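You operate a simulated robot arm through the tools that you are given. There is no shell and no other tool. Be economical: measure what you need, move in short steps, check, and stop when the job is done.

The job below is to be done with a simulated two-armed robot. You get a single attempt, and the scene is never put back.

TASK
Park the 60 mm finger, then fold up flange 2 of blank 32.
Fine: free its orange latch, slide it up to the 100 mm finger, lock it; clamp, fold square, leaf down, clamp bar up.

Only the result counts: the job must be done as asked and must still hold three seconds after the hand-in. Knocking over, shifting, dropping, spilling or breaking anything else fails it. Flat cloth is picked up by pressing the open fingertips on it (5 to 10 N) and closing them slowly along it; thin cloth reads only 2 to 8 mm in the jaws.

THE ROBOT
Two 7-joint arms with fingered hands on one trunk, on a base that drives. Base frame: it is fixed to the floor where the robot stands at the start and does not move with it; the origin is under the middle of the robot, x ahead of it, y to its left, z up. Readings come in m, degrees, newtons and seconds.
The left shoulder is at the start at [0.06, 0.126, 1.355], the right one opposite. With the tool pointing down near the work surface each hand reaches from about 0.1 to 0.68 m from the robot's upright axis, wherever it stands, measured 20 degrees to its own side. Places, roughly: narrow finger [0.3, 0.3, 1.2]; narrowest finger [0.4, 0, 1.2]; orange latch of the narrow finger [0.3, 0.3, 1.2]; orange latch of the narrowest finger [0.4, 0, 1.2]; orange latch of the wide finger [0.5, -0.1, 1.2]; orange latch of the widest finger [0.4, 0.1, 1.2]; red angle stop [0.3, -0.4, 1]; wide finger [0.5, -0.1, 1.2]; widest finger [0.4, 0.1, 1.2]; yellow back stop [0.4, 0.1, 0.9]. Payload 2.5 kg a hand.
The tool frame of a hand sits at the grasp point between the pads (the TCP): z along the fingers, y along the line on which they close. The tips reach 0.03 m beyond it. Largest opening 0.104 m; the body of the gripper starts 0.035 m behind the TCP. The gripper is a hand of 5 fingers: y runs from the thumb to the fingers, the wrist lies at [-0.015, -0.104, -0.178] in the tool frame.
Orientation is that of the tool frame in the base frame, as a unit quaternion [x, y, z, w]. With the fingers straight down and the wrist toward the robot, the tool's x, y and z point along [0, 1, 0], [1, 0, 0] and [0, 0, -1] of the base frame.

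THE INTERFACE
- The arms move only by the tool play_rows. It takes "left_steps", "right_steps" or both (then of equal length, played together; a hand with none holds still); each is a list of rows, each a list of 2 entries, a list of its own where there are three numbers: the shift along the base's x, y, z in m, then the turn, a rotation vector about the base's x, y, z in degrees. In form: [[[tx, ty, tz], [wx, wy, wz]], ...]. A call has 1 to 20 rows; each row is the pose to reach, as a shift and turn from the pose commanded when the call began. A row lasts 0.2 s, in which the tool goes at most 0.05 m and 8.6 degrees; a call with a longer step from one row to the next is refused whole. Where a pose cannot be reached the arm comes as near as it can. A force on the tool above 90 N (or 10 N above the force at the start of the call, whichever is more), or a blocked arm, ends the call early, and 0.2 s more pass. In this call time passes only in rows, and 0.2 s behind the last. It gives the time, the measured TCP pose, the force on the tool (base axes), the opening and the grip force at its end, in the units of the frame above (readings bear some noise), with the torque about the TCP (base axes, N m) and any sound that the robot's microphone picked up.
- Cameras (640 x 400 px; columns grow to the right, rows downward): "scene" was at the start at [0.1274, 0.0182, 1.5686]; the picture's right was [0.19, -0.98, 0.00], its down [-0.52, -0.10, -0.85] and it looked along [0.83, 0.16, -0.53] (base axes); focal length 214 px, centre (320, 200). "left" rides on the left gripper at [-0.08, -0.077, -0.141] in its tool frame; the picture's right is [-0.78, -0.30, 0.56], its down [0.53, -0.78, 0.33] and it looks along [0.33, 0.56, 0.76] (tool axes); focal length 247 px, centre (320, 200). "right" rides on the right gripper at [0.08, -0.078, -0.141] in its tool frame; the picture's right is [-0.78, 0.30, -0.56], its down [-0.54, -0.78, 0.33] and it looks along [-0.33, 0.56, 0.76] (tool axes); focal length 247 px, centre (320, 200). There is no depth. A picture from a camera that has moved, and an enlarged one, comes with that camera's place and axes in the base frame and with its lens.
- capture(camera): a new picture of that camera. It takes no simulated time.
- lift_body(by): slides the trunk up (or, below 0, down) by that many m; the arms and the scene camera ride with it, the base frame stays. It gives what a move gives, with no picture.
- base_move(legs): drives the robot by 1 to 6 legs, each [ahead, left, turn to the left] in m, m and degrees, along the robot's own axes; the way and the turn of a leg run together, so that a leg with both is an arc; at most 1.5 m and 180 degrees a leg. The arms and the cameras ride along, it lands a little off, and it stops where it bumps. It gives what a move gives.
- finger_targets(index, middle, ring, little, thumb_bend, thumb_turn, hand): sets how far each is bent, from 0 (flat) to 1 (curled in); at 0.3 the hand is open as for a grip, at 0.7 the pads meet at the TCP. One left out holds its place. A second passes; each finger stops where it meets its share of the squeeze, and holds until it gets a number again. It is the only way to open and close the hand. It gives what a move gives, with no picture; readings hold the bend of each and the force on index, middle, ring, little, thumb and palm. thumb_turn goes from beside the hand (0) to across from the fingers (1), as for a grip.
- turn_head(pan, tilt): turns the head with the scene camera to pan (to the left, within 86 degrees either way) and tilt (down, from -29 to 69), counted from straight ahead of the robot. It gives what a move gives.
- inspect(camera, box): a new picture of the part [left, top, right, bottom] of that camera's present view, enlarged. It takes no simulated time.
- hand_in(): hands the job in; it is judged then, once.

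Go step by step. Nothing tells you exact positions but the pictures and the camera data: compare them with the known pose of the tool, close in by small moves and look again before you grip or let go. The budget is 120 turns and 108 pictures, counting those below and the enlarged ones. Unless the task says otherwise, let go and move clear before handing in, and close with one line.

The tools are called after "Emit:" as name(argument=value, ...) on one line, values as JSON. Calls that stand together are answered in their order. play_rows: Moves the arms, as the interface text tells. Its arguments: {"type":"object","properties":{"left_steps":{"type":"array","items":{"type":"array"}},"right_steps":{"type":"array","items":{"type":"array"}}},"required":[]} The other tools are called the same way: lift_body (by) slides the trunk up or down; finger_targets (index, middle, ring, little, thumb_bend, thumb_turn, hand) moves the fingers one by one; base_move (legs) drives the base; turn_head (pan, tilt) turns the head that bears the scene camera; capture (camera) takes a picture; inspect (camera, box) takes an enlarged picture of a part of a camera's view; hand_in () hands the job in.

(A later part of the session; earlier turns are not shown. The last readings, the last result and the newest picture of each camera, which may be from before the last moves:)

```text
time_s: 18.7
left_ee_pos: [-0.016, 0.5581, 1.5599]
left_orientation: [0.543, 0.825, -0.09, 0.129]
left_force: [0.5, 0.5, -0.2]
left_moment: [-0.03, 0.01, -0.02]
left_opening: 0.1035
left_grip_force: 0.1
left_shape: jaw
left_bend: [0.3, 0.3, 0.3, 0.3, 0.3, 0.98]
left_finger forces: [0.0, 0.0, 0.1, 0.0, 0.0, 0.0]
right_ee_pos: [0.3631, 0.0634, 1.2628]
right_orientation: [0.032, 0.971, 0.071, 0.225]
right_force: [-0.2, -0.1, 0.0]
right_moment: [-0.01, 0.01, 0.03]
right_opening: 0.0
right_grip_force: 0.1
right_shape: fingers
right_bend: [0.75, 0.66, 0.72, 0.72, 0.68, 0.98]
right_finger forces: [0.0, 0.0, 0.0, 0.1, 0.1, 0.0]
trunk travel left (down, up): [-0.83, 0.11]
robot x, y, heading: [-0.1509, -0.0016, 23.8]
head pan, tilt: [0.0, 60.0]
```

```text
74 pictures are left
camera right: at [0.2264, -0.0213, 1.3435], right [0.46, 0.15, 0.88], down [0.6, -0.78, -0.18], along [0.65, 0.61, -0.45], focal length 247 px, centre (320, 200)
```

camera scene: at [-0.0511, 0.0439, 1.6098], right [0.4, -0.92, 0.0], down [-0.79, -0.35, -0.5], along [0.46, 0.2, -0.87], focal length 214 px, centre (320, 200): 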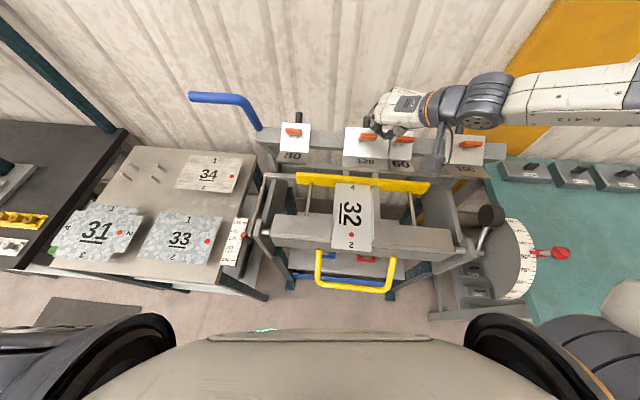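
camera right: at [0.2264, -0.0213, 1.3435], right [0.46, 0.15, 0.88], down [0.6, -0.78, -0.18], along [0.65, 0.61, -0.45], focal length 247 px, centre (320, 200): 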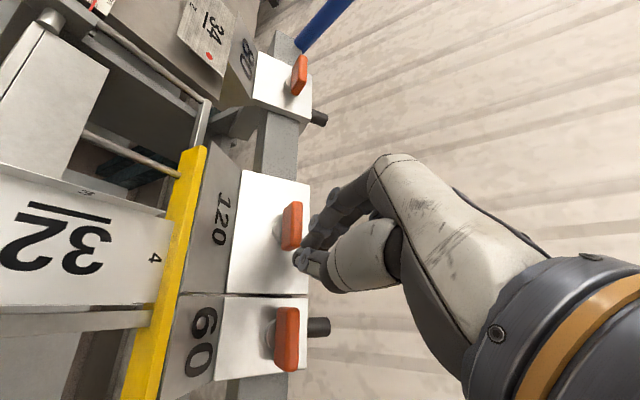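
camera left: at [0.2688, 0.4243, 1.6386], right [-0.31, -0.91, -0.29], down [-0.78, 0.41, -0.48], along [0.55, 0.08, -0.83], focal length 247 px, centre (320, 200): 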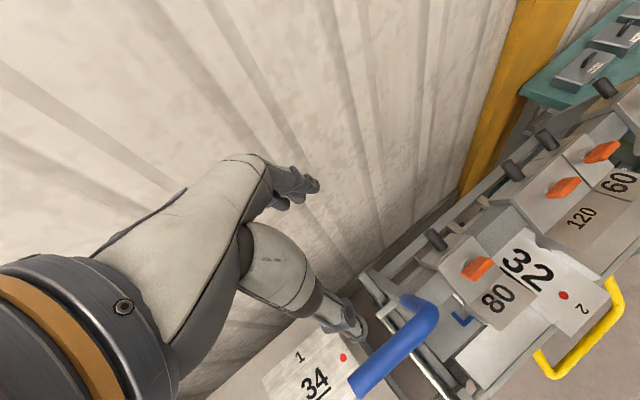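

Both latches are back to horizontal and the 120 is unharmed. I raise the hand, turn it back, and set the thumb as a poker to turn the latch by pushing its end instead.

Emit:
play_rows(right_steps=[[[0, 0, 0.04], [2, 0.7, -4]], [[0, -0.01, 0.06], [5.7, 1.9, -11.4]], [[0, -0.02, 0.06], [9.5, 3.2, -19]], [[0, -0.03, 0.06], [13.2, 4.4, -26.6]], [[0, -0.045, 0.06], [17, 5.7, -34.2]], [[0, -0.06, 0.06], [20.7, 7, -41.7]]])

Emit:
finger_targets(hand="right", index=0.3, middle=0.3, ring=0.3, little=0.3, thumb_bend=0.55)

Emit:
capture(camera="right")

```text
time_s: 20.1
left_ee_pos: [-0.0152, 0.5578, 1.5611]
left_orientation: [0.543, 0.825, -0.089, 0.13]
left_force: [0.2, 0.0, -0.1]
left_moment: [-0.01, -0.02, 0.04]
left_opening: 0.1039
left_grip_force: 0.2
left_shape: jaw
left_bend: [0.3, 0.3, 0.3, 0.3, 0.3, 0.98]
left_finger forces: [0.0, 0.0, 0.0, 0.1, 0.0, 0.0]
right_ee_pos: [0.3638, 0.0042, 1.3256]
right_orientation: [0.418, 0.879, 0.155, 0.17]
right_force: [-0.3, -0.3, -0.1]
right_moment: [0.0, 0.02, 0.0]
right_opening: 0.0001
right_grip_force: 0.1
right_shape: fingers
right_bend: [0.75, 0.66, 0.72, 0.72, 0.68, 0.98]
right_finger forces: [0.0, 0.0, 0.0, 0.0, 0.0, 0.1]
trunk travel left (down, up): [-0.83, 0.11]
robot x, y, heading: [-0.1433, 0.0013, 24.0]
head pan, tilt: [0.0, 60.0]
```

```text
time_s: 21.1
left_ee_pos: [-0.0164, 0.5575, 1.5597]
left_orientation: [0.543, 0.825, -0.09, 0.13]
left_force: [0.6, -0.4, 0.4]
left_moment: [-0.01, -0.02, 0.0]
left_opening: 0.1035
left_grip_force: 0.1
left_shape: jaw
left_bend: [0.3, 0.3, 0.3, 0.3, 0.3, 0.98]
left_finger forces: [0.0, 0.0, 0.1, 0.0, 0.0, 0.0]
right_ee_pos: [0.3638, 0.0041, 1.326]
right_orientation: [0.416, 0.88, 0.154, 0.169]
right_force: [0.2, 0.2, -0.1]
right_moment: [-0.03, -0.02, 0.01]
right_opening: 0.0709
right_grip_force: 0.1
right_shape: fingers
right_bend: [0.3, 0.3, 0.3, 0.3, 0.55, 0.98]
right_finger forces: [0.0, 0.1, 0.0, 0.0, 0.0, 0.0]
trunk travel left (down, up): [-0.83, 0.11]
robot x, y, heading: [-0.1514, 0.002, 23.4]
head pan, tilt: [0.0, 60.0]
```

```text
73 pictures are left
camera right: at [0.2023, 0.0031, 1.4066], right [0.43, -0.5, 0.75], down [-0.07, -0.85, -0.53], along [0.9, 0.17, -0.4], focal length 247 px, centre (320, 200)
```

right: 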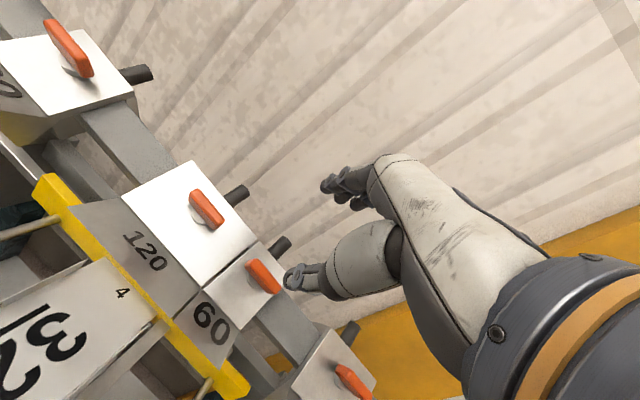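

Emit:
play_rows(right_steps=[[[0.01, -0.0076, -0.034], [0, 0, 0]], [[0.021, -0.0076, -0.067], [0, 0, 0]], [[0.0315, -0.0076, -0.1006], [0, 0, 0]]])

Emit:
inspect(camera="right", box=[160, 140, 420, 340])

Emit:
inspect(camera="scene", box=[340, 80, 480, 180])

```text
time_s: 21.9
left_ee_pos: [-0.0149, 0.5572, 1.5599]
left_orientation: [0.543, 0.825, -0.09, 0.129]
left_force: [0.1, 0.6, 0.0]
left_moment: [-0.01, 0.01, -0.01]
left_opening: 0.1038
left_grip_force: 0.0
left_shape: jaw
left_bend: [0.3, 0.3, 0.3, 0.3, 0.3, 0.98]
left_finger forces: [0.1, 0.0, 0.0, 0.0, 0.0, 0.1]
right_ee_pos: [0.395, -0.0031, 1.2252]
right_orientation: [0.417, 0.88, 0.155, 0.169]
right_force: [0.7, 0.0, 0.7]
right_moment: [-0.02, 0.04, -0.01]
right_opening: 0.0713
right_grip_force: 0.0
right_shape: fingers
right_bend: [0.3, 0.3, 0.3, 0.3, 0.55, 0.98]
right_finger forces: [0.1, 0.0, 0.0, 0.0, 0.0, 0.1]
trunk travel left (down, up): [-0.83, 0.11]
robot x, y, heading: [-0.1477, -0.0021, 23.6]
head pan, tilt: [0.0, 60.0]
```

```text
2.00 times, centred on (290, 240) of right
camera zoom: at [0.2344, -0.0041, 1.3062], right [0.43, -0.5, 0.75], down [-0.07, -0.85, -0.53], along [0.9, 0.17, -0.39], focal length 494 px, centre (380, 120)
```

zoom: 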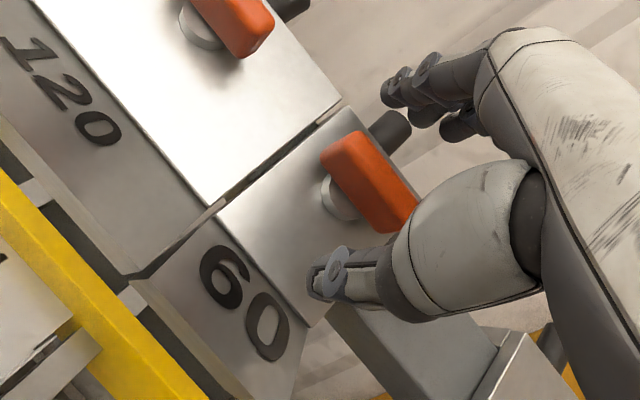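

```text
4.00 times, centred on (410, 130) of scene
camera zoom: at [-0.051, 0.0438, 1.6099], right [0.4, -0.92, 0.0], down [-0.79, -0.35, -0.5], along [0.46, 0.2, -0.87], focal length 858 px, centre (-40, 480)
```

zoom: 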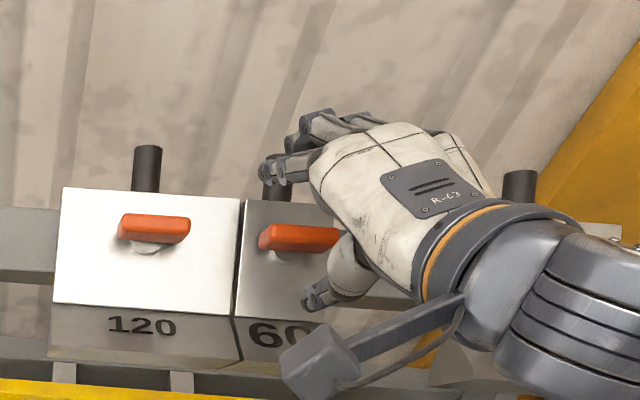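

Emit:
play_rows(right_steps=[[[0.007, 0.0022, 0.0035], [0, 0, 0]], [[0.0137, 0.0045, 0.007], [0, 0, 0]], [[0.02, 0.0046, 0.01], [0, 0, 0]], [[0.0268, 0.0046, 0.0131], [0, 0, 0]]])

Emit:
inspect(camera="scene", box=[340, 80, 480, 180])

```text
time_s: 22.9
left_ee_pos: [-0.0172, 0.5571, 1.5589]
left_orientation: [0.543, 0.825, -0.089, 0.13]
left_force: [0.7, -0.3, -0.7]
left_moment: [0.0, 0.0, 0.02]
left_opening: 0.1038
left_grip_force: 0.1
left_shape: jaw
left_bend: [0.3, 0.3, 0.3, 0.3, 0.3, 0.98]
left_finger forces: [0.1, 0.0, 0.0, 0.1, 0.0, 0.1]
right_ee_pos: [0.4193, 0.0025, 1.2366]
right_orientation: [0.416, 0.881, 0.153, 0.167]
right_force: [-3.0, -0.1, -0.9]
right_moment: [0.04, 0.03, -0.02]
right_opening: 0.0735
right_grip_force: 1.4
right_shape: fingers
right_bend: [0.3, 0.3, 0.3, 0.3, 0.53, 0.97]
right_finger forces: [0.0, 0.0, 0.0, 0.1, 2.5, 0.0]
trunk travel left (down, up): [-0.83, 0.11]
robot x, y, heading: [-0.1463, 0.0021, 23.9]
head pan, tilt: [0.0, 60.0]
```

```text
4.00 times, centred on (410, 130) of scene
camera zoom: at [-0.0522, 0.0439, 1.6099], right [0.4, -0.92, 0.0], down [-0.79, -0.35, -0.5], along [0.46, 0.2, -0.87], focal length 858 px, centre (-40, 480)
```

zoom: 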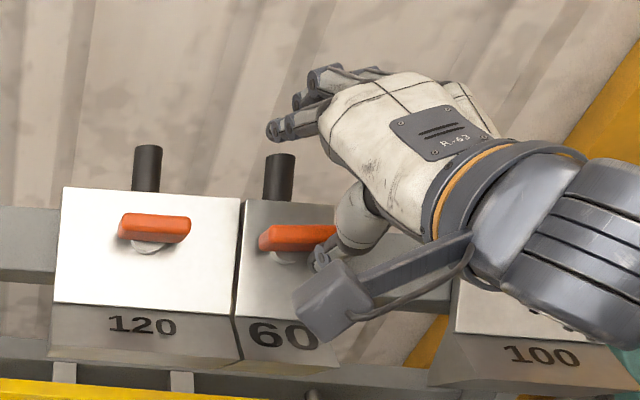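

Emit:
play_rows(right_steps=[[[0.0051, 0.0017, 0.0027], [0, 0, 0]], [[0.0102, 0.0033, 0.0053], [0, 0, 0]], [[0.0148, 0.0038, 0.0075], [0, 0, 0]], [[0.0194, 0.0042, 0.0096], [0, 0, 0]]])

Emit:
inspect(camera="scene", box=[340, 80, 480, 180])

```text
time_s: 23.9
left_ee_pos: [-0.0157, 0.5568, 1.5599]
left_orientation: [0.543, 0.825, -0.089, 0.129]
left_force: [-1.2, -0.4, 0.4]
left_moment: [-0.03, -0.01, -0.01]
left_opening: 0.1038
left_grip_force: 0.0
left_shape: jaw
left_bend: [0.3, 0.3, 0.3, 0.3, 0.3, 0.98]
left_finger forces: [0.1, 0.0, 0.0, 0.2, 0.1, 0.0]
right_ee_pos: [0.4405, 0.0052, 1.2476]
right_orientation: [0.417, 0.88, 0.153, 0.17]
right_force: [-0.7, -0.1, -0.9]
right_moment: [-0.02, -0.01, 0.01]
right_opening: 0.0725
right_grip_force: 0.6
right_shape: fingers
right_bend: [0.3, 0.3, 0.3, 0.3, 0.54, 0.97]
right_finger forces: [0.0, 0.1, 0.0, 0.0, 0.5, 0.0]
trunk travel left (down, up): [-0.83, 0.11]
robot x, y, heading: [-0.1515, 0.0005, 23.8]
head pan, tilt: [0.0, 60.0]
```

```text
4.00 times, centred on (410, 130) of scene
camera zoom: at [-0.0515, 0.0439, 1.6099], right [0.4, -0.92, 0.0], down [-0.79, -0.35, -0.5], along [0.46, 0.2, -0.87], focal length 858 px, centre (-40, 480)
```

zoom: 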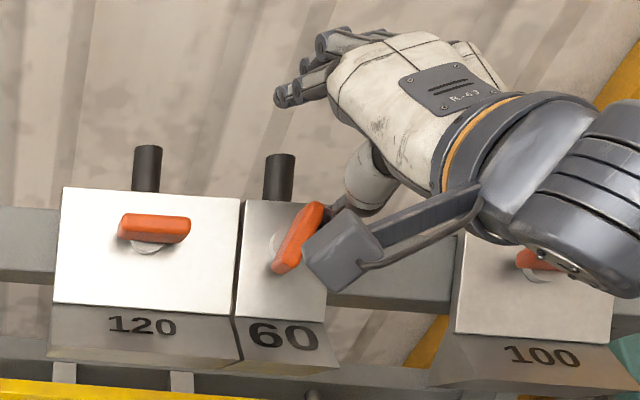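

Emit:
play_rows(right_steps=[[[0.0026, 0.0093, 0.0026], [0, 0, 0]], [[0.002, 0.0143, 0.003], [0, 0, 0]], [[0.0012, 0.0193, 0.0035], [0, 0, 0]], [[-0.0013, 0.0269, 0.0035], [0, 0, 0]]])

Emit:
inspect(camera="scene", box=[340, 80, 480, 180])

```text
time_s: 24.9
left_ee_pos: [-0.0143, 0.5546, 1.5608]
left_orientation: [0.543, 0.825, -0.089, 0.128]
left_force: [-0.3, 0.2, -1.2]
left_moment: [-0.01, 0.01, -0.01]
left_opening: 0.1038
left_grip_force: 0.1
left_shape: jaw
left_bend: [0.3, 0.3, 0.3, 0.3, 0.3, 0.98]
left_finger forces: [0.0, 0.1, 0.0, 0.1, 0.0, 0.0]
right_ee_pos: [0.4401, 0.028, 1.2512]
right_orientation: [0.419, 0.879, 0.152, 0.17]
right_force: [2.7, -13.0, -0.7]
right_moment: [-0.25, -0.09, 0.32]
right_opening: 0.0791
right_grip_force: 6.8
right_shape: fingers
right_bend: [0.3, 0.3, 0.3, 0.3, 0.5, 1.0]
right_finger forces: [0.0, 0.0, 0.0, 0.0, 12.9, 0.0]
trunk travel left (down, up): [-0.83, 0.11]
robot x, y, heading: [-0.147, -0.0005, 23.8]
head pan, tilt: [0.0, 60.0]
```

```text
4.00 times, centred on (410, 130) of scene
camera zoom: at [-0.0509, 0.0408, 1.6099], right [0.4, -0.92, 0.0], down [-0.79, -0.35, -0.5], along [0.46, 0.2, -0.87], focal length 858 px, centre (-40, 480)
```

zoom: 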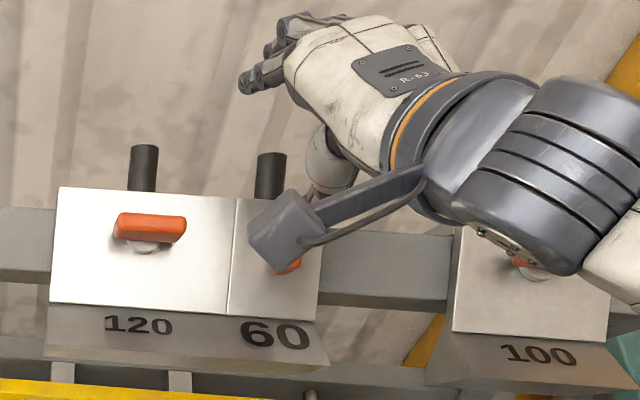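

The latch is now upright and the 60 moved slightly, so it is free. I withdraw the right hand to see.

Emit:
play_rows(right_steps=[[[-0.005, -0.015, 0.03], [0, 0, 0]], [[-0.01, -0.03, 0.075], [0, 0, 0]], [[-0.02, -0.06, 0.11], [0, 0, 0]], [[-0.04, -0.1, 0.13], [0, 0, 0]], [[-0.06, -0.145, 0.14], [0, 0, 0]], [[-0.08, -0.19, 0.14], [0, 0, 0]], [[-0.1, -0.235, 0.14], [0, 0, 0]]])

Emit:
inspect(camera="scene", box=[320, 80, 520, 220])

```text
refused: row 5 steps farther than a row can; nothing moved
```

```text
2.86 times, centred on (420, 150) of scene
camera zoom: at [-0.0509, 0.0408, 1.6099], right [0.4, -0.92, 0.0], down [-0.79, -0.35, -0.5], along [0.46, 0.2, -0.87], focal length 613 px, centre (34, 343)
```

zoom: 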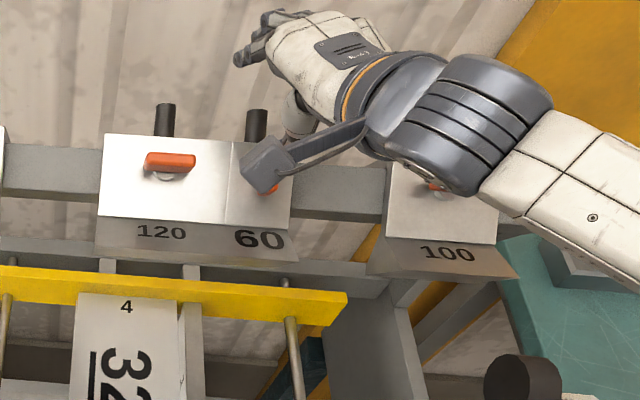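

Emit:
play_rows(right_steps=[[[-0.005, -0.015, 0.03], [0, 0, 0]], [[-0.01, -0.03, 0.075], [0, 0, 0]], [[-0.02, -0.06, 0.11], [0, 0, 0]], [[-0.035, -0.1, 0.13], [0, 0, 0]], [[-0.05, -0.145, 0.14], [0, 0, 0]], [[-0.065, -0.19, 0.14], [0, 0, 0]], [[-0.08, -0.235, 0.14], [0, 0, 0]]])

Emit:
inspect(camera="scene", box=[320, 80, 520, 220])

```text
time_s: 26.5
left_ee_pos: [-0.0162, 0.5584, 1.5593]
left_orientation: [0.543, 0.825, -0.091, 0.128]
left_force: [-0.1, 0.1, 0.4]
left_moment: [0.03, 0.01, 0.02]
left_opening: 0.1039
left_grip_force: 0.0
left_shape: jaw
left_bend: [0.3, 0.3, 0.3, 0.3, 0.3, 0.98]
left_finger forces: [0.0, 0.0, 0.0, 0.0, 0.0, 0.1]
right_ee_pos: [0.3667, -0.1497, 1.3963]
right_orientation: [0.419, 0.879, 0.153, 0.169]
right_force: [0.3, 0.3, 0.7]
right_moment: [0.04, -0.01, 0.02]
right_opening: 0.0715
right_grip_force: 0.0
right_shape: fingers
right_bend: [0.3, 0.3, 0.3, 0.3, 0.55, 0.98]
right_finger forces: [0.1, 0.0, 0.1, 0.0, 0.0, 0.0]
right hand out of reach, approached as far as the arm can: row 6, 7
trunk travel left (down, up): [-0.83, 0.11]
robot x, y, heading: [-0.1481, -0.0017, 23.7]
head pan, tilt: [0.0, 60.0]
```

```text
2.86 times, centred on (420, 150) of scene
camera zoom: at [-0.0509, 0.0442, 1.6098], right [0.4, -0.92, 0.0], down [-0.79, -0.35, -0.5], along [0.46, 0.2, -0.87], focal length 613 px, centre (34, 343)
```

zoom: 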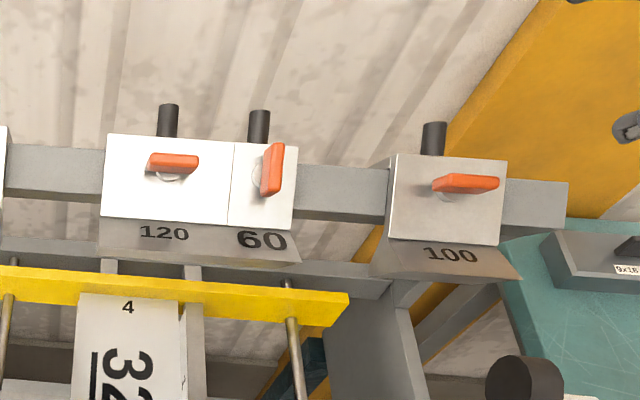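

Latch 60 stands upright, free. I bring in the left hand (mirror pose) with its thumb as pusher to slide the 60 to the right, while the right hand goes aside.

Emit:
finger_targets(hand="left", thumb_bend=0.55)

Emit:
play_rows(left_steps=[[[0.0263, -0.0356, -0.005], [2.1, -1.3, -1.5]], [[0.0525, -0.0711, -0.01], [4.2, -2.6, -3]], [[0.0788, -0.1067, -0.02], [6.3, -3.9, -4.4]], [[0.105, -0.1423, -0.03], [8.4, -5.2, -5.9]], [[0.1313, -0.1778, -0.04], [10.5, -6.5, -7.4]], [[0.1576, -0.2134, -0.055], [12.6, -7.8, -8.9]], [[0.1839, -0.249, -0.07], [14.7, -9.1, -10.4]], [[0.2101, -0.2845, -0.085], [16.8, -10.5, -11.8]], [[0.2364, -0.3201, -0.1], [18.9, -11.8, -13.3]], [[0.2627, -0.3557, -0.115], [21, -13.1, -14.8]], [[0.2889, -0.3912, -0.135], [23.1, -14.4, -16.3]], [[0.3152, -0.4268, -0.155], [25.2, -15.7, -17.8]], [[0.3415, -0.4624, -0.175], [27.3, -17, -19.2]], [[0.3677, -0.4979, -0.195], [29.4, -18.3, -20.7]], [[0.385, -0.52, -0.21], [31.5, -19.6, -22.2]]], right_steps=[[[-0.01, -0.01, 0.01], [0, 0, -2]], [[-0.02, -0.02, 0.02], [0, 0, -4]], [[-0.03, -0.03, 0.03], [0, 0, -6]], [[-0.04, -0.04, 0.03], [0, 0, -8]], [[-0.05, -0.05, 0.03], [0, 0, -10]], [[-0.06, -0.06, 0.03], [0, 0, -12]], [[-0.07, -0.07, 0.03], [0, 0, -14]], [[-0.08, -0.08, 0.03], [0, 0, -16]], [[-0.09, -0.09, 0.03], [0, 0, -18]], [[-0.1, -0.1, 0.03], [0, 0, -20]], [[-0.11, -0.11, 0.03], [0, 0, -22]], [[-0.12, -0.12, 0.03], [0, 0, -24]], [[-0.13, -0.13, 0.03], [0, 0, -26]], [[-0.14, -0.14, 0.03], [0, 0, -28]], [[-0.15, -0.15, 0.03], [0, 0, -30]]])

Emit:
capture(camera="scene")

Emit:
capture(camera="left")

```text
time_s: 27.5
left_ee_pos: [-0.0158, 0.5586, 1.56]
left_orientation: [0.543, 0.825, -0.091, 0.129]
left_force: [-0.5, 0.3, 0.1]
left_moment: [-0.01, -0.02, 0.02]
left_opening: 0.0718
left_grip_force: 0.1
left_shape: fingers
left_bend: [0.3, 0.3, 0.3, 0.3, 0.55, 0.98]
left_finger forces: [0.1, 0.1, 0.1, 0.1, 0.1, 0.1]
right_ee_pos: [0.3665, -0.1497, 1.3948]
right_orientation: [0.418, 0.879, 0.154, 0.17]
right_force: [0.1, -1.6, 0.1]
right_moment: [0.0, 0.03, 0.0]
right_opening: 0.0716
right_grip_force: 0.2
right_shape: fingers
right_bend: [0.3, 0.3, 0.3, 0.3, 0.55, 0.98]
right_finger forces: [0.1, 0.0, 0.1, 0.0, 0.1, 0.0]
trunk travel left (down, up): [-0.83, 0.11]
robot x, y, heading: [-0.1491, -0.0015, 23.4]
head pan, tilt: [0.0, 60.0]
```

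```text
time_s: 28.8
left_ee_pos: [0.1208, 0.375, 1.5126]
left_orientation: [0.61, 0.776, -0.007, 0.158]
left_force: [0.0, 0.6, 0.0]
left_moment: [-0.01, 0.01, 0.01]
left_opening: 0.0712
left_grip_force: 0.1
left_shape: fingers
left_bend: [0.3, 0.3, 0.3, 0.3, 0.55, 0.97]
left_finger forces: [0.1, 0.0, 0.0, 0.1, 0.0, 0.0]
right_ee_pos: [0.3211, -0.1584, 1.4126]
right_orientation: [0.447, 0.866, 0.166, 0.148]
right_force: [-0.1, 0.4, -0.1]
right_moment: [-0.03, -0.04, 0.03]
right_opening: 0.0716
right_grip_force: 0.0
right_shape: fingers
right_bend: [0.3, 0.3, 0.3, 0.3, 0.55, 0.98]
right_finger forces: [0.1, 0.0, 0.0, 0.0, 0.0, 0.0]
trunk travel left (down, up): [-0.83, 0.11]
robot x, y, heading: [-0.1507, -0.0003, 23.7]
head pan, tilt: [0.0, 60.0]
stopped in row 6 (right hand): the arm was blocked; the commanded pose is now the measured one
```

```text
65 pictures are left
camera scene: at [-0.0513, 0.0436, 1.6099], right [0.4, -0.92, 0.0], down [-0.79, -0.35, -0.5], along [0.46, 0.2, -0.87], focal length 214 px, centre (320, 200)
```

scene: 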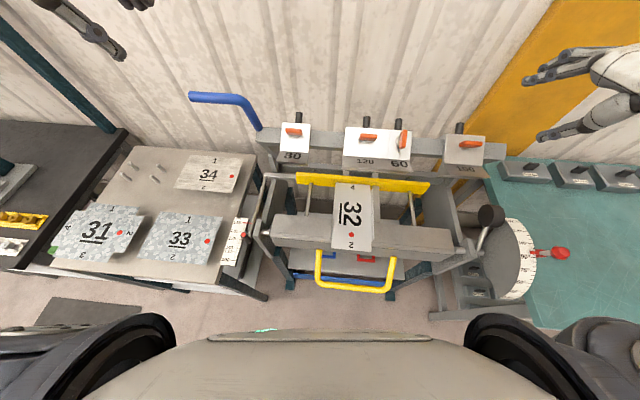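

```text
64 pictures are left
camera left: at [0.0293, 0.3072, 1.6513], right [0.01, -0.92, -0.39], down [-0.77, 0.24, -0.59], along [0.64, 0.3, -0.71], focal length 247 px, centre (320, 200)
```

left: 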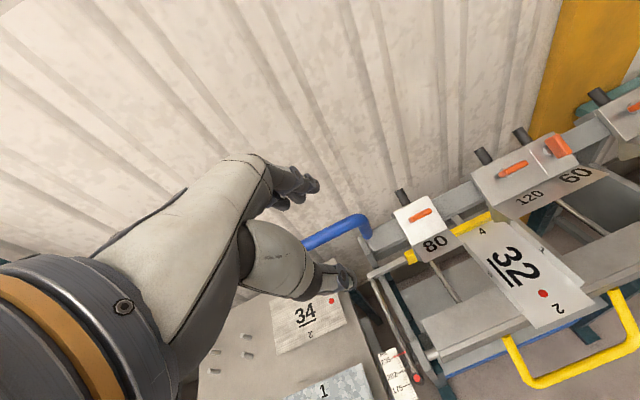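

Emit:
play_rows(right_steps=[[[0.0, -0.01, 0.04], [0, 0, 0]], [[0.0, -0.02, 0.08], [0, 0, 0]], [[0.0, -0.05, 0.1], [0, 0, 0]]])

Emit:
play_rows(left_steps=[[[0.0253, -0.035, -0.007], [2.5, -1.1, -1.3]], [[0.0506, -0.07, -0.02], [5, -2.3, -2.6]], [[0.0759, -0.105, -0.035], [7.6, -3.4, -3.9]], [[0.1012, -0.14, -0.05], [10.1, -4.5, -5.2]], [[0.1265, -0.175, -0.065], [12.6, -5.6, -6.5]], [[0.1518, -0.21, -0.08], [15.1, -6.8, -7.8]], [[0.1771, -0.245, -0.1], [17.6, -7.9, -9.1]], [[0.2024, -0.28, -0.12], [20.2, -9, -10.4]], [[0.2277, -0.315, -0.145], [22.7, -10.2, -11.7]], [[0.253, -0.3505, -0.17], [25.2, -11.3, -13]]])

Emit:
capture(camera="scene")

Emit:
capture(camera="left")

```text
time_s: 29.6
left_ee_pos: [0.1189, 0.3744, 1.5124]
left_orientation: [0.61, 0.777, -0.005, 0.158]
left_force: [-1.1, 0.4, -1.4]
left_moment: [-0.01, -0.01, -0.02]
left_opening: 0.0717
left_grip_force: 0.1
left_shape: fingers
left_bend: [0.3, 0.3, 0.3, 0.3, 0.55, 0.97]
left_finger forces: [0.0, 0.0, 0.0, 0.0, 0.0, 0.0]
right_ee_pos: [0.3183, -0.1785, 1.4928]
right_orientation: [0.448, 0.866, 0.166, 0.148]
right_force: [0.2, 0.9, 0.9]
right_moment: [0.01, 0.02, -0.02]
right_opening: 0.0715
right_grip_force: 0.0
right_shape: fingers
right_bend: [0.3, 0.3, 0.3, 0.3, 0.55, 0.98]
right_finger forces: [0.0, 0.0, 0.0, 0.0, 0.0, 0.0]
right hand out of reach, approached as far as the arm can: row 3
trunk travel left (down, up): [-0.83, 0.11]
robot x, y, heading: [-0.149, 0.0038, 23.8]
head pan, tilt: [0.0, 60.0]
```

```text
refused: row 10 steps farther than a row can; nothing moved
```

```text
63 pictures are left
camera scene: at [-0.0521, 0.044, 1.6099], right [0.4, -0.92, 0.0], down [-0.79, -0.35, -0.5], along [0.46, 0.2, -0.87], focal length 214 px, centre (320, 200)
```

scene: 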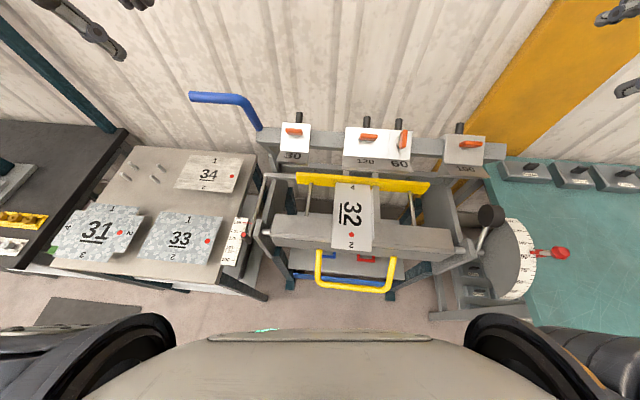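

```text
62 pictures are left
camera left: at [0.0283, 0.3072, 1.6515], right [0.01, -0.92, -0.39], down [-0.77, 0.24, -0.59], along [0.64, 0.3, -0.71], focal length 247 px, centre (320, 200)
```

left: 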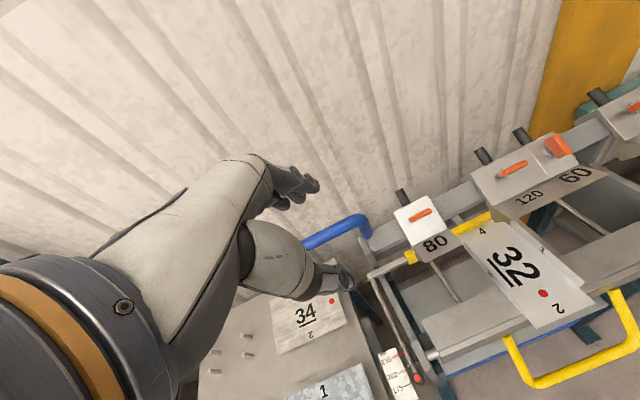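

Emit:
play_rows(left_steps=[[[0.0253, -0.035, -0.017], [2.5, -1.1, -1.3]], [[0.0506, -0.07, -0.034], [5, -2.3, -2.6]], [[0.0759, -0.105, -0.051], [7.6, -3.4, -3.9]], [[0.1012, -0.14, -0.068], [10.1, -4.5, -5.2]], [[0.1265, -0.175, -0.085], [12.6, -5.6, -6.5]], [[0.1518, -0.21, -0.102], [15.1, -6.8, -7.8]], [[0.1771, -0.245, -0.119], [17.6, -7.9, -9.1]], [[0.2024, -0.28, -0.136], [20.2, -9, -10.4]], [[0.2277, -0.315, -0.153], [22.7, -10.2, -11.7]], [[0.253, -0.35, -0.17], [25.2, -11.3, -13]]])

Emit:
capture(camera="left")

```text
time_s: 30.3
left_ee_pos: [0.1723, 0.3101, 1.4823]
left_orientation: [0.612, 0.757, -0.001, 0.229]
left_force: [0.1, 0.4, 0.6]
left_moment: [-0.02, -0.03, 0.0]
left_opening: 0.0714
left_grip_force: 0.0
left_shape: fingers
left_bend: [0.3, 0.3, 0.3, 0.3, 0.55, 0.97]
left_finger forces: [0.0, 0.0, 0.1, 0.1, 0.0, 0.0]
right_ee_pos: [0.3203, -0.1778, 1.4909]
right_orientation: [0.447, 0.867, 0.166, 0.147]
right_force: [0.3, -1.0, 0.1]
right_moment: [-0.02, 0.0, 0.02]
right_opening: 0.0713
right_grip_force: 0.1
right_shape: fingers
right_bend: [0.3, 0.3, 0.3, 0.3, 0.55, 0.98]
right_finger forces: [0.1, 0.0, 0.1, 0.0, 0.1, 0.0]
trunk travel left (down, up): [-0.83, 0.11]
robot x, y, heading: [-0.147, 0.0012, 23.5]
head pan, tilt: [0.0, 60.0]
stopped in row 3 (left hand): the arm was blocked; the commanded pose is now the measured one
```

```text
61 pictures are left
camera left: at [0.0623, 0.2555, 1.6128], right [0.03, -0.95, -0.31], down [-0.68, 0.21, -0.7], along [0.73, 0.23, -0.64], focal length 247 px, centre (320, 200)
```

left: 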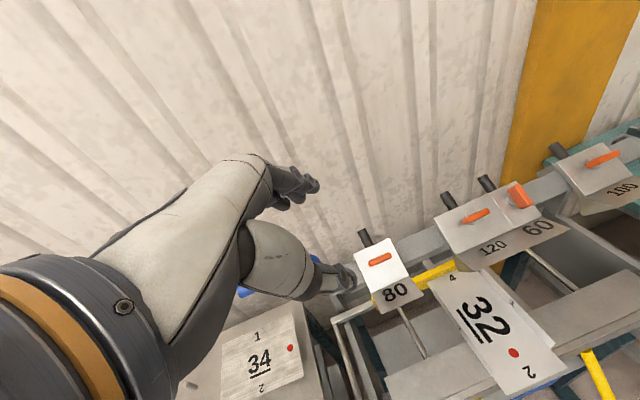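

Emit:
play_rows(left_steps=[[[0.03, -0.03, 0.0], [0, 0, 0]], [[0.06, -0.06, -0.01], [0, 0, 0]], [[0.09, -0.09, -0.02], [0, 0, 0]], [[0.115, -0.125, -0.035], [0, 0, 0]], [[0.14, -0.16, -0.05], [0, 0, 0]], [[0.165, -0.195, -0.07], [0, 0, 0]], [[0.185, -0.23, -0.09], [0, 0, 0]], [[0.2, -0.265, -0.11], [0, 0, 0]], [[0.205, -0.285, -0.13], [0, 0, 0]]])

Emit:
capture(camera="scene")

```text
time_s: 32.3
left_ee_pos: [0.2912, 0.1527, 1.4128]
left_orientation: [0.612, 0.757, 0.001, 0.229]
left_force: [0.1, -1.1, 0.8]
left_moment: [0.0, -0.01, 0.02]
left_opening: 0.0714
left_grip_force: 0.0
left_shape: fingers
left_bend: [0.3, 0.3, 0.3, 0.3, 0.55, 0.97]
left_finger forces: [0.0, 0.0, 0.1, 0.0, 0.0, 0.0]
left hand out of reach, approached as far as the arm can: row 5, 6, 7, 8, 9
right_ee_pos: [0.3191, -0.1793, 1.4929]
right_orientation: [0.448, 0.866, 0.166, 0.148]
right_force: [-0.2, -0.5, 1.2]
right_moment: [0.02, -0.01, 0.03]
right_opening: 0.0716
right_grip_force: 0.3
right_shape: fingers
right_bend: [0.3, 0.3, 0.3, 0.3, 0.55, 0.98]
right_finger forces: [0.0, 0.0, 0.0, 0.0, 0.1, 0.1]
trunk travel left (down, up): [-0.83, 0.11]
robot x, y, heading: [-0.1492, -0.0012, 23.8]
head pan, tilt: [0.0, 60.0]
```

```text
60 pictures are left
camera scene: at [-0.0516, 0.0438, 1.6099], right [0.4, -0.92, 0.0], down [-0.79, -0.35, -0.5], along [0.46, 0.2, -0.87], focal length 214 px, centre (320, 200)
```

scene: 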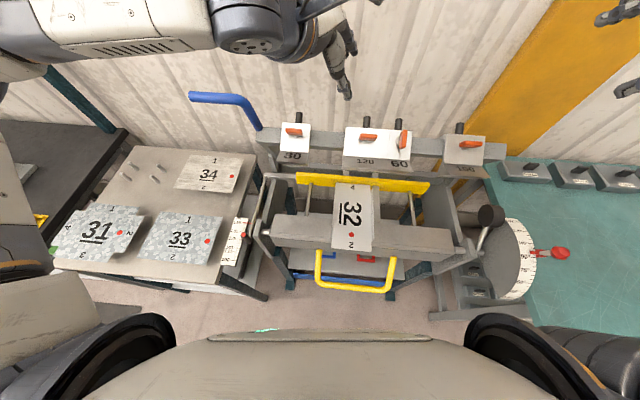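

The target is too far across for the left arm at this heading; I turn the robot right so that the machine lies on its left side.

Emit:
base_move(legs=[[0, 0, -36]])

Emit:
capture(camera="scene")

```text
time_s: 34.4
left_ee_pos: [0.2972, -0.1351, 1.4133]
left_orientation: [0.816, 0.531, -0.072, 0.217]
left_force: [0.0, 0.4, -0.2]
left_moment: [0.01, 0.03, 0.02]
left_opening: 0.0712
left_grip_force: 0.1
left_shape: fingers
left_bend: [0.3, 0.3, 0.3, 0.3, 0.55, 0.97]
left_finger forces: [0.1, 0.0, 0.0, 0.1, 0.1, 0.0]
right_ee_pos: [0.1261, -0.4183, 1.4934]
right_orientation: [0.694, 0.685, 0.113, 0.192]
right_force: [-0.5, -0.4, -0.4]
right_moment: [-0.02, 0.02, -0.02]
right_opening: 0.0715
right_grip_force: 0.1
right_shape: fingers
right_bend: [0.3, 0.3, 0.3, 0.3, 0.55, 0.98]
right_finger forces: [0.0, 0.1, 0.0, 0.0, 0.1, 0.1]
trunk travel left (down, up): [-0.83, 0.11]
robot x, y, heading: [-0.1465, 0.0029, -12.0]
head pan, tilt: [0.0, 60.0]
```

```text
59 pictures are left
camera scene: at [-0.0449, -0.0216, 1.6099], right [-0.21, -0.98, 0.0], down [-0.85, 0.18, -0.5], along [0.49, -0.11, -0.87], focal length 214 px, centre (320, 200)
```

scene: 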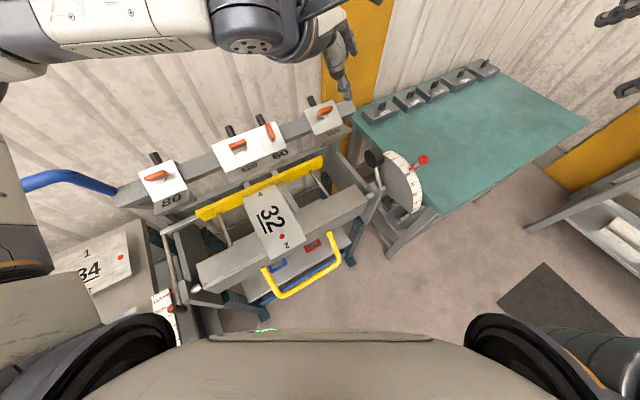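

Emit:
play_rows(left_steps=[[[0.0132, 0.0267, 0.0], [4.55, -2.4, 4.23]], [[0.0263, 0.0533, -0.01], [9.1, -4.8, 8.47]], [[0.0395, 0.08, -0.025], [13.65, -7.2, 12.7]], [[0.0527, 0.107, -0.04], [18.2, -9.6, 16.9]], [[0.0658, 0.133, -0.055], [22.75, -12, 21.2]], [[0.079, 0.16, -0.075], [27.3, -14.4, 25.4]]])

Emit:
capture(camera="left")

Emit:
capture(camera="scene")

```text
time_s: 35.8
left_ee_pos: [0.3753, 0.0254, 1.3391]
left_orientation: [0.711, 0.666, 0.205, 0.094]
left_force: [0.6, -1.0, 0.7]
left_moment: [-0.02, 0.03, 0.0]
left_opening: 0.0715
left_grip_force: 0.0
left_shape: fingers
left_bend: [0.3, 0.3, 0.3, 0.3, 0.55, 0.97]
left_finger forces: [0.0, 0.0, 0.0, 0.1, 0.1, 0.0]
right_ee_pos: [0.1266, -0.419, 1.4931]
right_orientation: [0.693, 0.686, 0.111, 0.192]
right_force: [0.9, 0.9, -0.3]
right_moment: [-0.01, 0.03, -0.01]
right_opening: 0.0715
right_grip_force: 0.0
right_shape: fingers
right_bend: [0.3, 0.3, 0.3, 0.3, 0.55, 0.98]
right_finger forces: [0.0, 0.0, 0.0, 0.1, 0.1, 0.1]
trunk travel left (down, up): [-0.83, 0.11]
robot x, y, heading: [-0.149, 0.0019, -12.3]
head pan, tilt: [0.0, 60.0]
```

```text
58 pictures are left
camera left: at [0.2431, -0.0659, 1.4193], right [-0.06, -0.66, -0.75], down [-0.55, 0.65, -0.53], along [0.83, 0.38, -0.4], focal length 247 px, centre (320, 200)
```

left: 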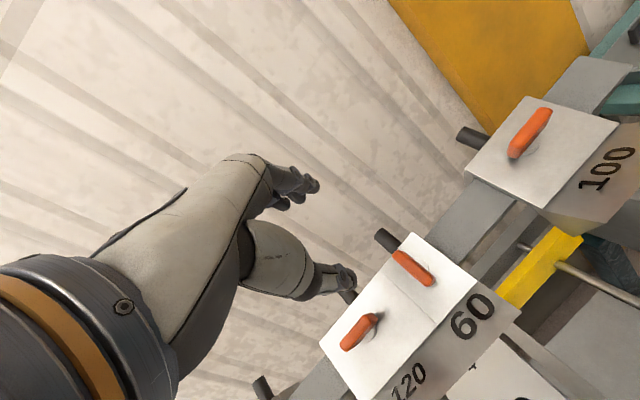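

```text
57 pictures are left
camera scene: at [-0.0444, -0.0212, 1.6098], right [-0.21, -0.98, 0.0], down [-0.85, 0.18, -0.5], along [0.49, -0.11, -0.87], focal length 214 px, centre (320, 200)
```

scene: 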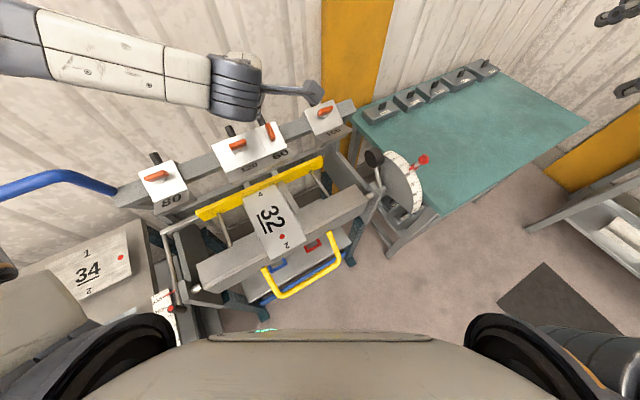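

Emit:
play_rows(left_steps=[[[0.015, 0.0042, -0.032], [0, 0, 0]], [[0.03, 0.0085, -0.064], [0, 0, 0]], [[0.0447, 0.0127, -0.096], [0, 0, 0]]])

Emit:
inspect(camera="left", box=[240, 120, 560, 370])

Emit:
inspect(camera="scene", box=[200, 70, 360, 190])

```text
time_s: 36.6
left_ee_pos: [0.4176, 0.0468, 1.2475]
left_orientation: [0.712, 0.665, 0.204, 0.095]
left_force: [-0.4, 0.2, 0.2]
left_moment: [-0.02, 0.0, -0.02]
left_opening: 0.0716
left_grip_force: 0.1
left_shape: fingers
left_bend: [0.3, 0.3, 0.3, 0.3, 0.55, 0.97]
left_finger forces: [0.0, 0.0, 0.0, 0.0, 0.0, 0.0]
left hand out of reach, approached as far as the arm can: row 3
right_ee_pos: [0.1264, -0.4179, 1.4917]
right_orientation: [0.693, 0.686, 0.112, 0.192]
right_force: [-0.2, 0.4, 0.5]
right_moment: [-0.03, -0.02, 0.01]
right_opening: 0.0714
right_grip_force: 0.0
right_shape: fingers
right_bend: [0.3, 0.3, 0.3, 0.3, 0.55, 0.98]
right_finger forces: [0.0, 0.0, 0.0, 0.1, 0.0, 0.2]
trunk travel left (down, up): [-0.83, 0.11]
robot x, y, heading: [-0.1508, 0.0029, -12.5]
head pan, tilt: [0.0, 60.0]
```

```text
1.60 times, centred on (400, 245) of left
camera zoom: at [0.2854, -0.0439, 1.3284], right [-0.06, -0.66, -0.75], down [-0.55, 0.65, -0.53], along [0.83, 0.38, -0.4], focal length 395 px, centre (192, 128)
```

zoom: 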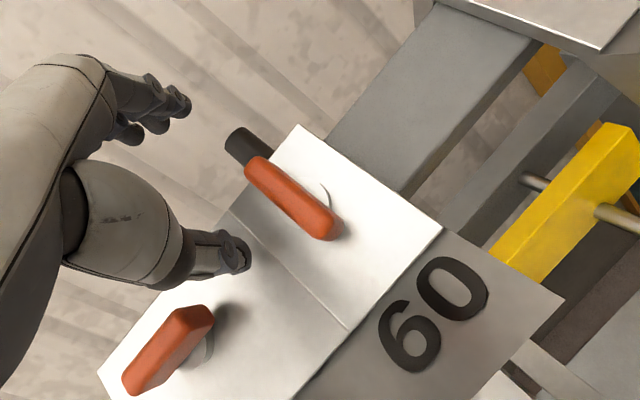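

```text
3.33 times, centred on (280, 130) of scene
camera zoom: at [-0.0447, -0.0211, 1.6099], right [-0.21, -0.98, 0.0], down [-0.85, 0.18, -0.5], along [0.49, -0.11, -0.87], focal length 715 px, centre (453, 433)
```

zoom: 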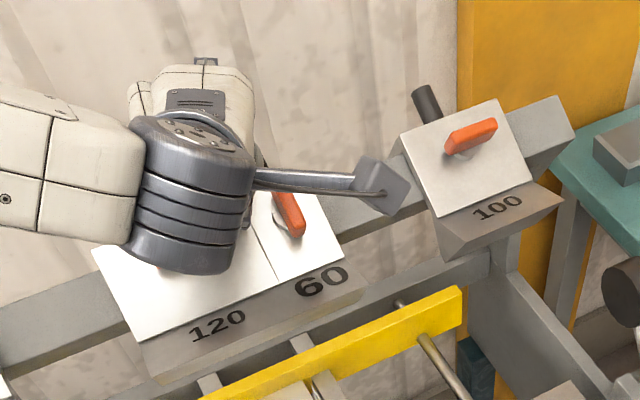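

Emit:
play_rows(left_steps=[[[0.0047, -0.009, -0.0036], [0, 0, 0]], [[0.0078, -0.0185, -0.0036], [0, 0, 0]], [[0.0109, -0.028, -0.0036], [0, 0, 0]], [[0.014, -0.0375, -0.0036], [0, 0, 0]]])

Emit:
inspect(camera="scene", box=[200, 70, 360, 190])

```text
time_s: 37.6
left_ee_pos: [0.4219, 0.0375, 1.2628]
left_orientation: [0.711, 0.666, 0.205, 0.095]
left_force: [0.4, -0.3, 0.7]
left_moment: [0.01, 0.0, 0.01]
left_opening: 0.0717
left_grip_force: 0.1
left_shape: fingers
left_bend: [0.3, 0.3, 0.3, 0.3, 0.55, 0.97]
left_finger forces: [0.1, 0.0, 0.1, 0.0, 0.0, 0.1]
left hand out of reach, approached as far as the arm can: row 1, 2, 3, 4
right_ee_pos: [0.1265, -0.42, 1.4915]
right_orientation: [0.693, 0.686, 0.112, 0.191]
right_force: [-0.2, -0.3, -0.3]
right_moment: [0.0, 0.01, 0.01]
right_opening: 0.0716
right_grip_force: 0.2
right_shape: fingers
right_bend: [0.3, 0.3, 0.3, 0.3, 0.55, 0.98]
right_finger forces: [0.1, 0.1, 0.0, 0.0, 0.1, 0.0]
trunk travel left (down, up): [-0.83, 0.11]
robot x, y, heading: [-0.1476, 0.004, -12.2]
head pan, tilt: [0.0, 60.0]
```

```text
3.33 times, centred on (280, 130) of scene
camera zoom: at [-0.0449, -0.0216, 1.6099], right [-0.21, -0.98, 0.0], down [-0.85, 0.18, -0.5], along [0.49, -0.11, -0.87], focal length 715 px, centre (453, 433)
```

zoom: 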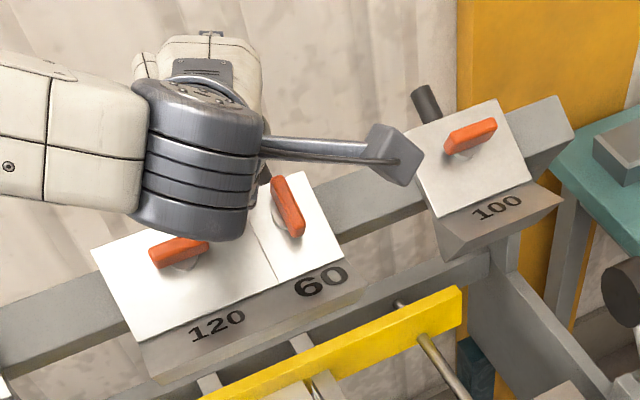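

Joint limit again; raising the trunk should relieve the wrist bend. I lift it and come down again.

Emit:
lift_body(by=0.105)

Emit:
play_rows(left_steps=[[[-0.002, 0.005, -0.04], [0, 0, 0]], [[-0.004, 0.01, -0.08], [0, 0, 0]], [[-0.005, 0.01, -0.11], [0, 0, 0]], [[-0.005, 0.01, -0.124], [0, 0, 0]]])

Emit:
inspect(camera="left", box=[240, 120, 560, 370])

```text
time_s: 39.0
left_ee_pos: [0.4224, 0.0388, 1.3676]
left_orientation: [0.712, 0.665, 0.203, 0.095]
left_force: [0.5, -1.3, 0.8]
left_moment: [0.01, 0.02, -0.01]
left_opening: 0.0717
left_grip_force: 0.1
left_shape: fingers
left_bend: [0.3, 0.3, 0.3, 0.3, 0.55, 0.97]
left_finger forces: [0.0, 0.0, 0.0, 0.1, 0.1, 0.0]
right_ee_pos: [0.1265, -0.4177, 1.5979]
right_orientation: [0.693, 0.686, 0.113, 0.192]
right_force: [0.6, 0.1, -0.6]
right_moment: [0.0, -0.02, 0.01]
right_opening: 0.0715
right_grip_force: 0.1
right_shape: fingers
right_bend: [0.3, 0.3, 0.3, 0.3, 0.55, 0.98]
right_finger forces: [0.1, 0.0, 0.1, 0.0, 0.1, 0.0]
trunk travel left (down, up): [-0.935, 0.005]
robot x, y, heading: [-0.15, 0.001, -11.9]
head pan, tilt: [0.0, 60.0]
```

```text
time_s: 40.0
left_ee_pos: [0.4044, 0.0909, 1.2995]
left_orientation: [0.712, 0.665, 0.204, 0.095]
left_force: [0.0, 0.0, 1.6]
left_moment: [0.02, 0.02, 0.04]
left_opening: 0.0716
left_grip_force: 0.0
left_shape: fingers
left_bend: [0.3, 0.3, 0.3, 0.3, 0.55, 0.97]
left_finger forces: [0.1, 0.1, 0.0, 0.1, 0.0, 0.1]
left hand out of reach, approached as far as the arm can: row 1, 2, 3, 4
right_ee_pos: [0.1264, -0.4189, 1.5971]
right_orientation: [0.693, 0.686, 0.113, 0.191]
right_force: [-0.6, 0.2, 0.0]
right_moment: [-0.01, 0.0, 0.0]
right_opening: 0.0716
right_grip_force: 0.0
right_shape: fingers
right_bend: [0.3, 0.3, 0.3, 0.3, 0.55, 0.98]
right_finger forces: [0.0, 0.0, 0.0, 0.1, 0.0, 0.0]
trunk travel left (down, up): [-0.935, 0.005]
robot x, y, heading: [-0.1507, 0.0012, -12.4]
head pan, tilt: [0.0, 60.0]
```

```text
1.60 times, centred on (400, 245) of left
camera zoom: at [0.2732, 0.0003, 1.3821], right [-0.06, -0.66, -0.75], down [-0.55, 0.65, -0.53], along [0.83, 0.38, -0.4], focal length 395 px, centre (192, 128)
```

zoom: 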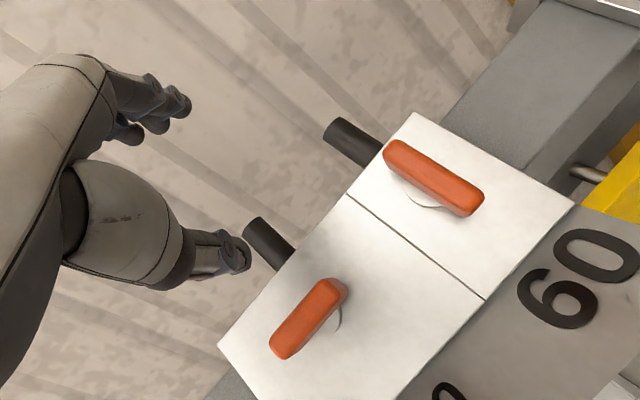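

Higher is worse, so a lower trunk is what helps. I raise the hand, then lower the trunk.

Emit:
play_rows(left_steps=[[[-0.01, 0, 0.045], [0, 0, 0]], [[-0.02, -0.01, 0.09], [0, 0, 0]], [[-0.03, -0.02, 0.135], [0, 0, 0]], [[-0.03, -0.03, 0.18], [0, 0, 0]], [[-0.03, -0.04, 0.225], [0, 0, 0]], [[-0.03, -0.05, 0.27], [0, 0, 0]]])

Emit:
lift_body(by=-0.25)

```text
time_s: 41.4
left_ee_pos: [0.3775, 0.0361, 1.5699]
left_orientation: [0.712, 0.665, 0.204, 0.094]
left_force: [0.8, 0.3, 0.5]
left_moment: [0.0, -0.04, 0.02]
left_opening: 0.0715
left_grip_force: 0.1
left_shape: fingers
left_bend: [0.3, 0.3, 0.3, 0.3, 0.55, 0.97]
left_finger forces: [0.0, 0.1, 0.1, 0.1, 0.0, 0.0]
right_ee_pos: [0.1253, -0.4199, 1.598]
right_orientation: [0.693, 0.686, 0.112, 0.191]
right_force: [0.0, 0.0, 0.1]
right_moment: [0.01, 0.01, 0.01]
right_opening: 0.0712
right_grip_force: 0.0
right_shape: fingers
right_bend: [0.3, 0.3, 0.3, 0.3, 0.55, 0.98]
right_finger forces: [0.1, 0.0, 0.0, 0.0, 0.1, 0.0]
trunk travel left (down, up): [-0.935, 0.005]
robot x, y, heading: [-0.1474, -0.0034, -12.3]
head pan, tilt: [0.0, 60.0]
```

```text
time_s: 44.0
left_ee_pos: [0.378, 0.0371, 1.3197]
left_orientation: [0.712, 0.665, 0.204, 0.096]
left_force: [-0.3, 0.0, 0.1]
left_moment: [-0.03, 0.01, -0.03]
left_opening: 0.0716
left_grip_force: 0.1
left_shape: fingers
left_bend: [0.3, 0.3, 0.3, 0.3, 0.55, 0.97]
left_finger forces: [0.0, 0.1, 0.0, 0.1, 0.0, 0.0]
right_ee_pos: [0.1253, -0.4191, 1.3481]
right_orientation: [0.693, 0.686, 0.113, 0.192]
right_force: [0.3, 0.3, -0.7]
right_moment: [-0.03, -0.01, 0.05]
right_opening: 0.0712
right_grip_force: 0.1
right_shape: fingers
right_bend: [0.3, 0.3, 0.3, 0.3, 0.55, 0.98]
right_finger forces: [0.0, 0.1, 0.0, 0.0, 0.1, 0.0]
trunk travel left (down, up): [-0.685, 0.255]
robot x, y, heading: [-0.1466, 0.0002, -12.1]
head pan, tilt: [0.0, 60.0]
```

Emit:
play_rows(left_steps=[[[0.014, 0.005, -0.025], [0, 0, 0]], [[0.028, 0.01, -0.05], [0, 0, 0]], [[0.041, 0.01, -0.0757], [0, 0, 0]], [[0.0441, 0.0005, -0.0757], [0, 0, 0]], [[0.0472, -0.009, -0.0757], [0, 0, 0]], [[0.0503, -0.0185, -0.0757], [0, 0, 0]]])

Emit:
capture(camera="left")

Emit:
capture(camera="scene")

```text
time_s: 45.4
left_ee_pos: [0.4292, 0.0171, 1.243]
left_orientation: [0.711, 0.666, 0.204, 0.094]
left_force: [-0.1, -0.5, -1.8]
left_moment: [-0.03, -0.02, 0.02]
left_opening: 0.072
left_grip_force: 0.2
left_shape: fingers
left_bend: [0.3, 0.3, 0.3, 0.3, 0.55, 0.98]
left_finger forces: [0.1, 0.0, 0.0, 0.0, 0.3, 0.0]
right_ee_pos: [0.1256, -0.42, 1.3468]
right_orientation: [0.692, 0.687, 0.112, 0.191]
right_force: [-0.1, -0.1, 0.1]
right_moment: [0.01, 0.02, -0.01]
right_opening: 0.0716
right_grip_force: 0.1
right_shape: fingers
right_bend: [0.3, 0.3, 0.3, 0.3, 0.55, 0.98]
right_finger forces: [0.1, 0.0, 0.1, 0.0, 0.0, 0.0]
trunk travel left (down, up): [-0.685, 0.255]
robot x, y, heading: [-0.1477, 0.0034, -12.1]
head pan, tilt: [0.0, 60.0]
```

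```text
52 pictures are left
camera left: at [0.2959, -0.0739, 1.3251], right [-0.06, -0.66, -0.75], down [-0.55, 0.65, -0.53], along [0.83, 0.38, -0.4], focal length 247 px, centre (320, 200)
```

left: 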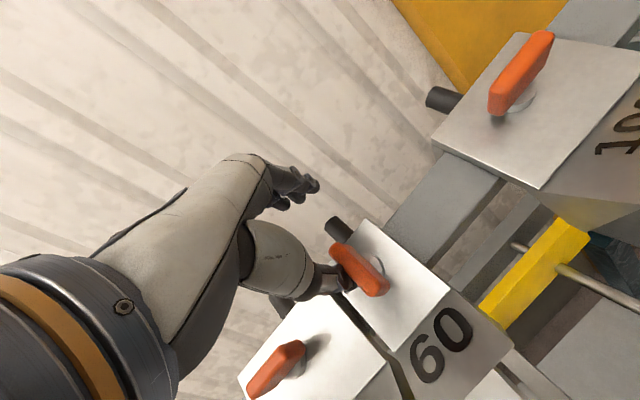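

```text
51 pictures are left
camera scene: at [-0.0448, -0.0216, 1.4649], right [-0.21, -0.98, 0.0], down [-0.85, 0.18, -0.5], along [0.49, -0.11, -0.87], focal length 214 px, centre (320, 200)
```

scene: 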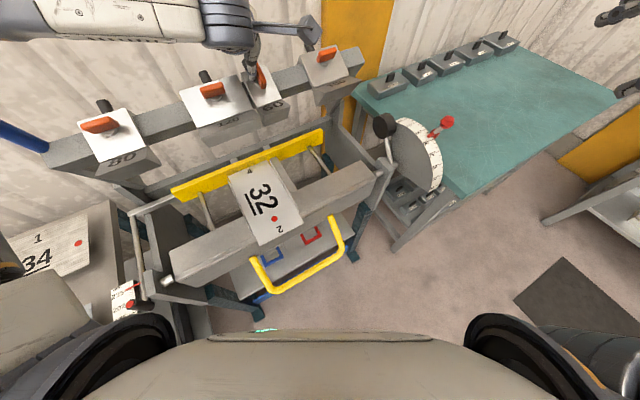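

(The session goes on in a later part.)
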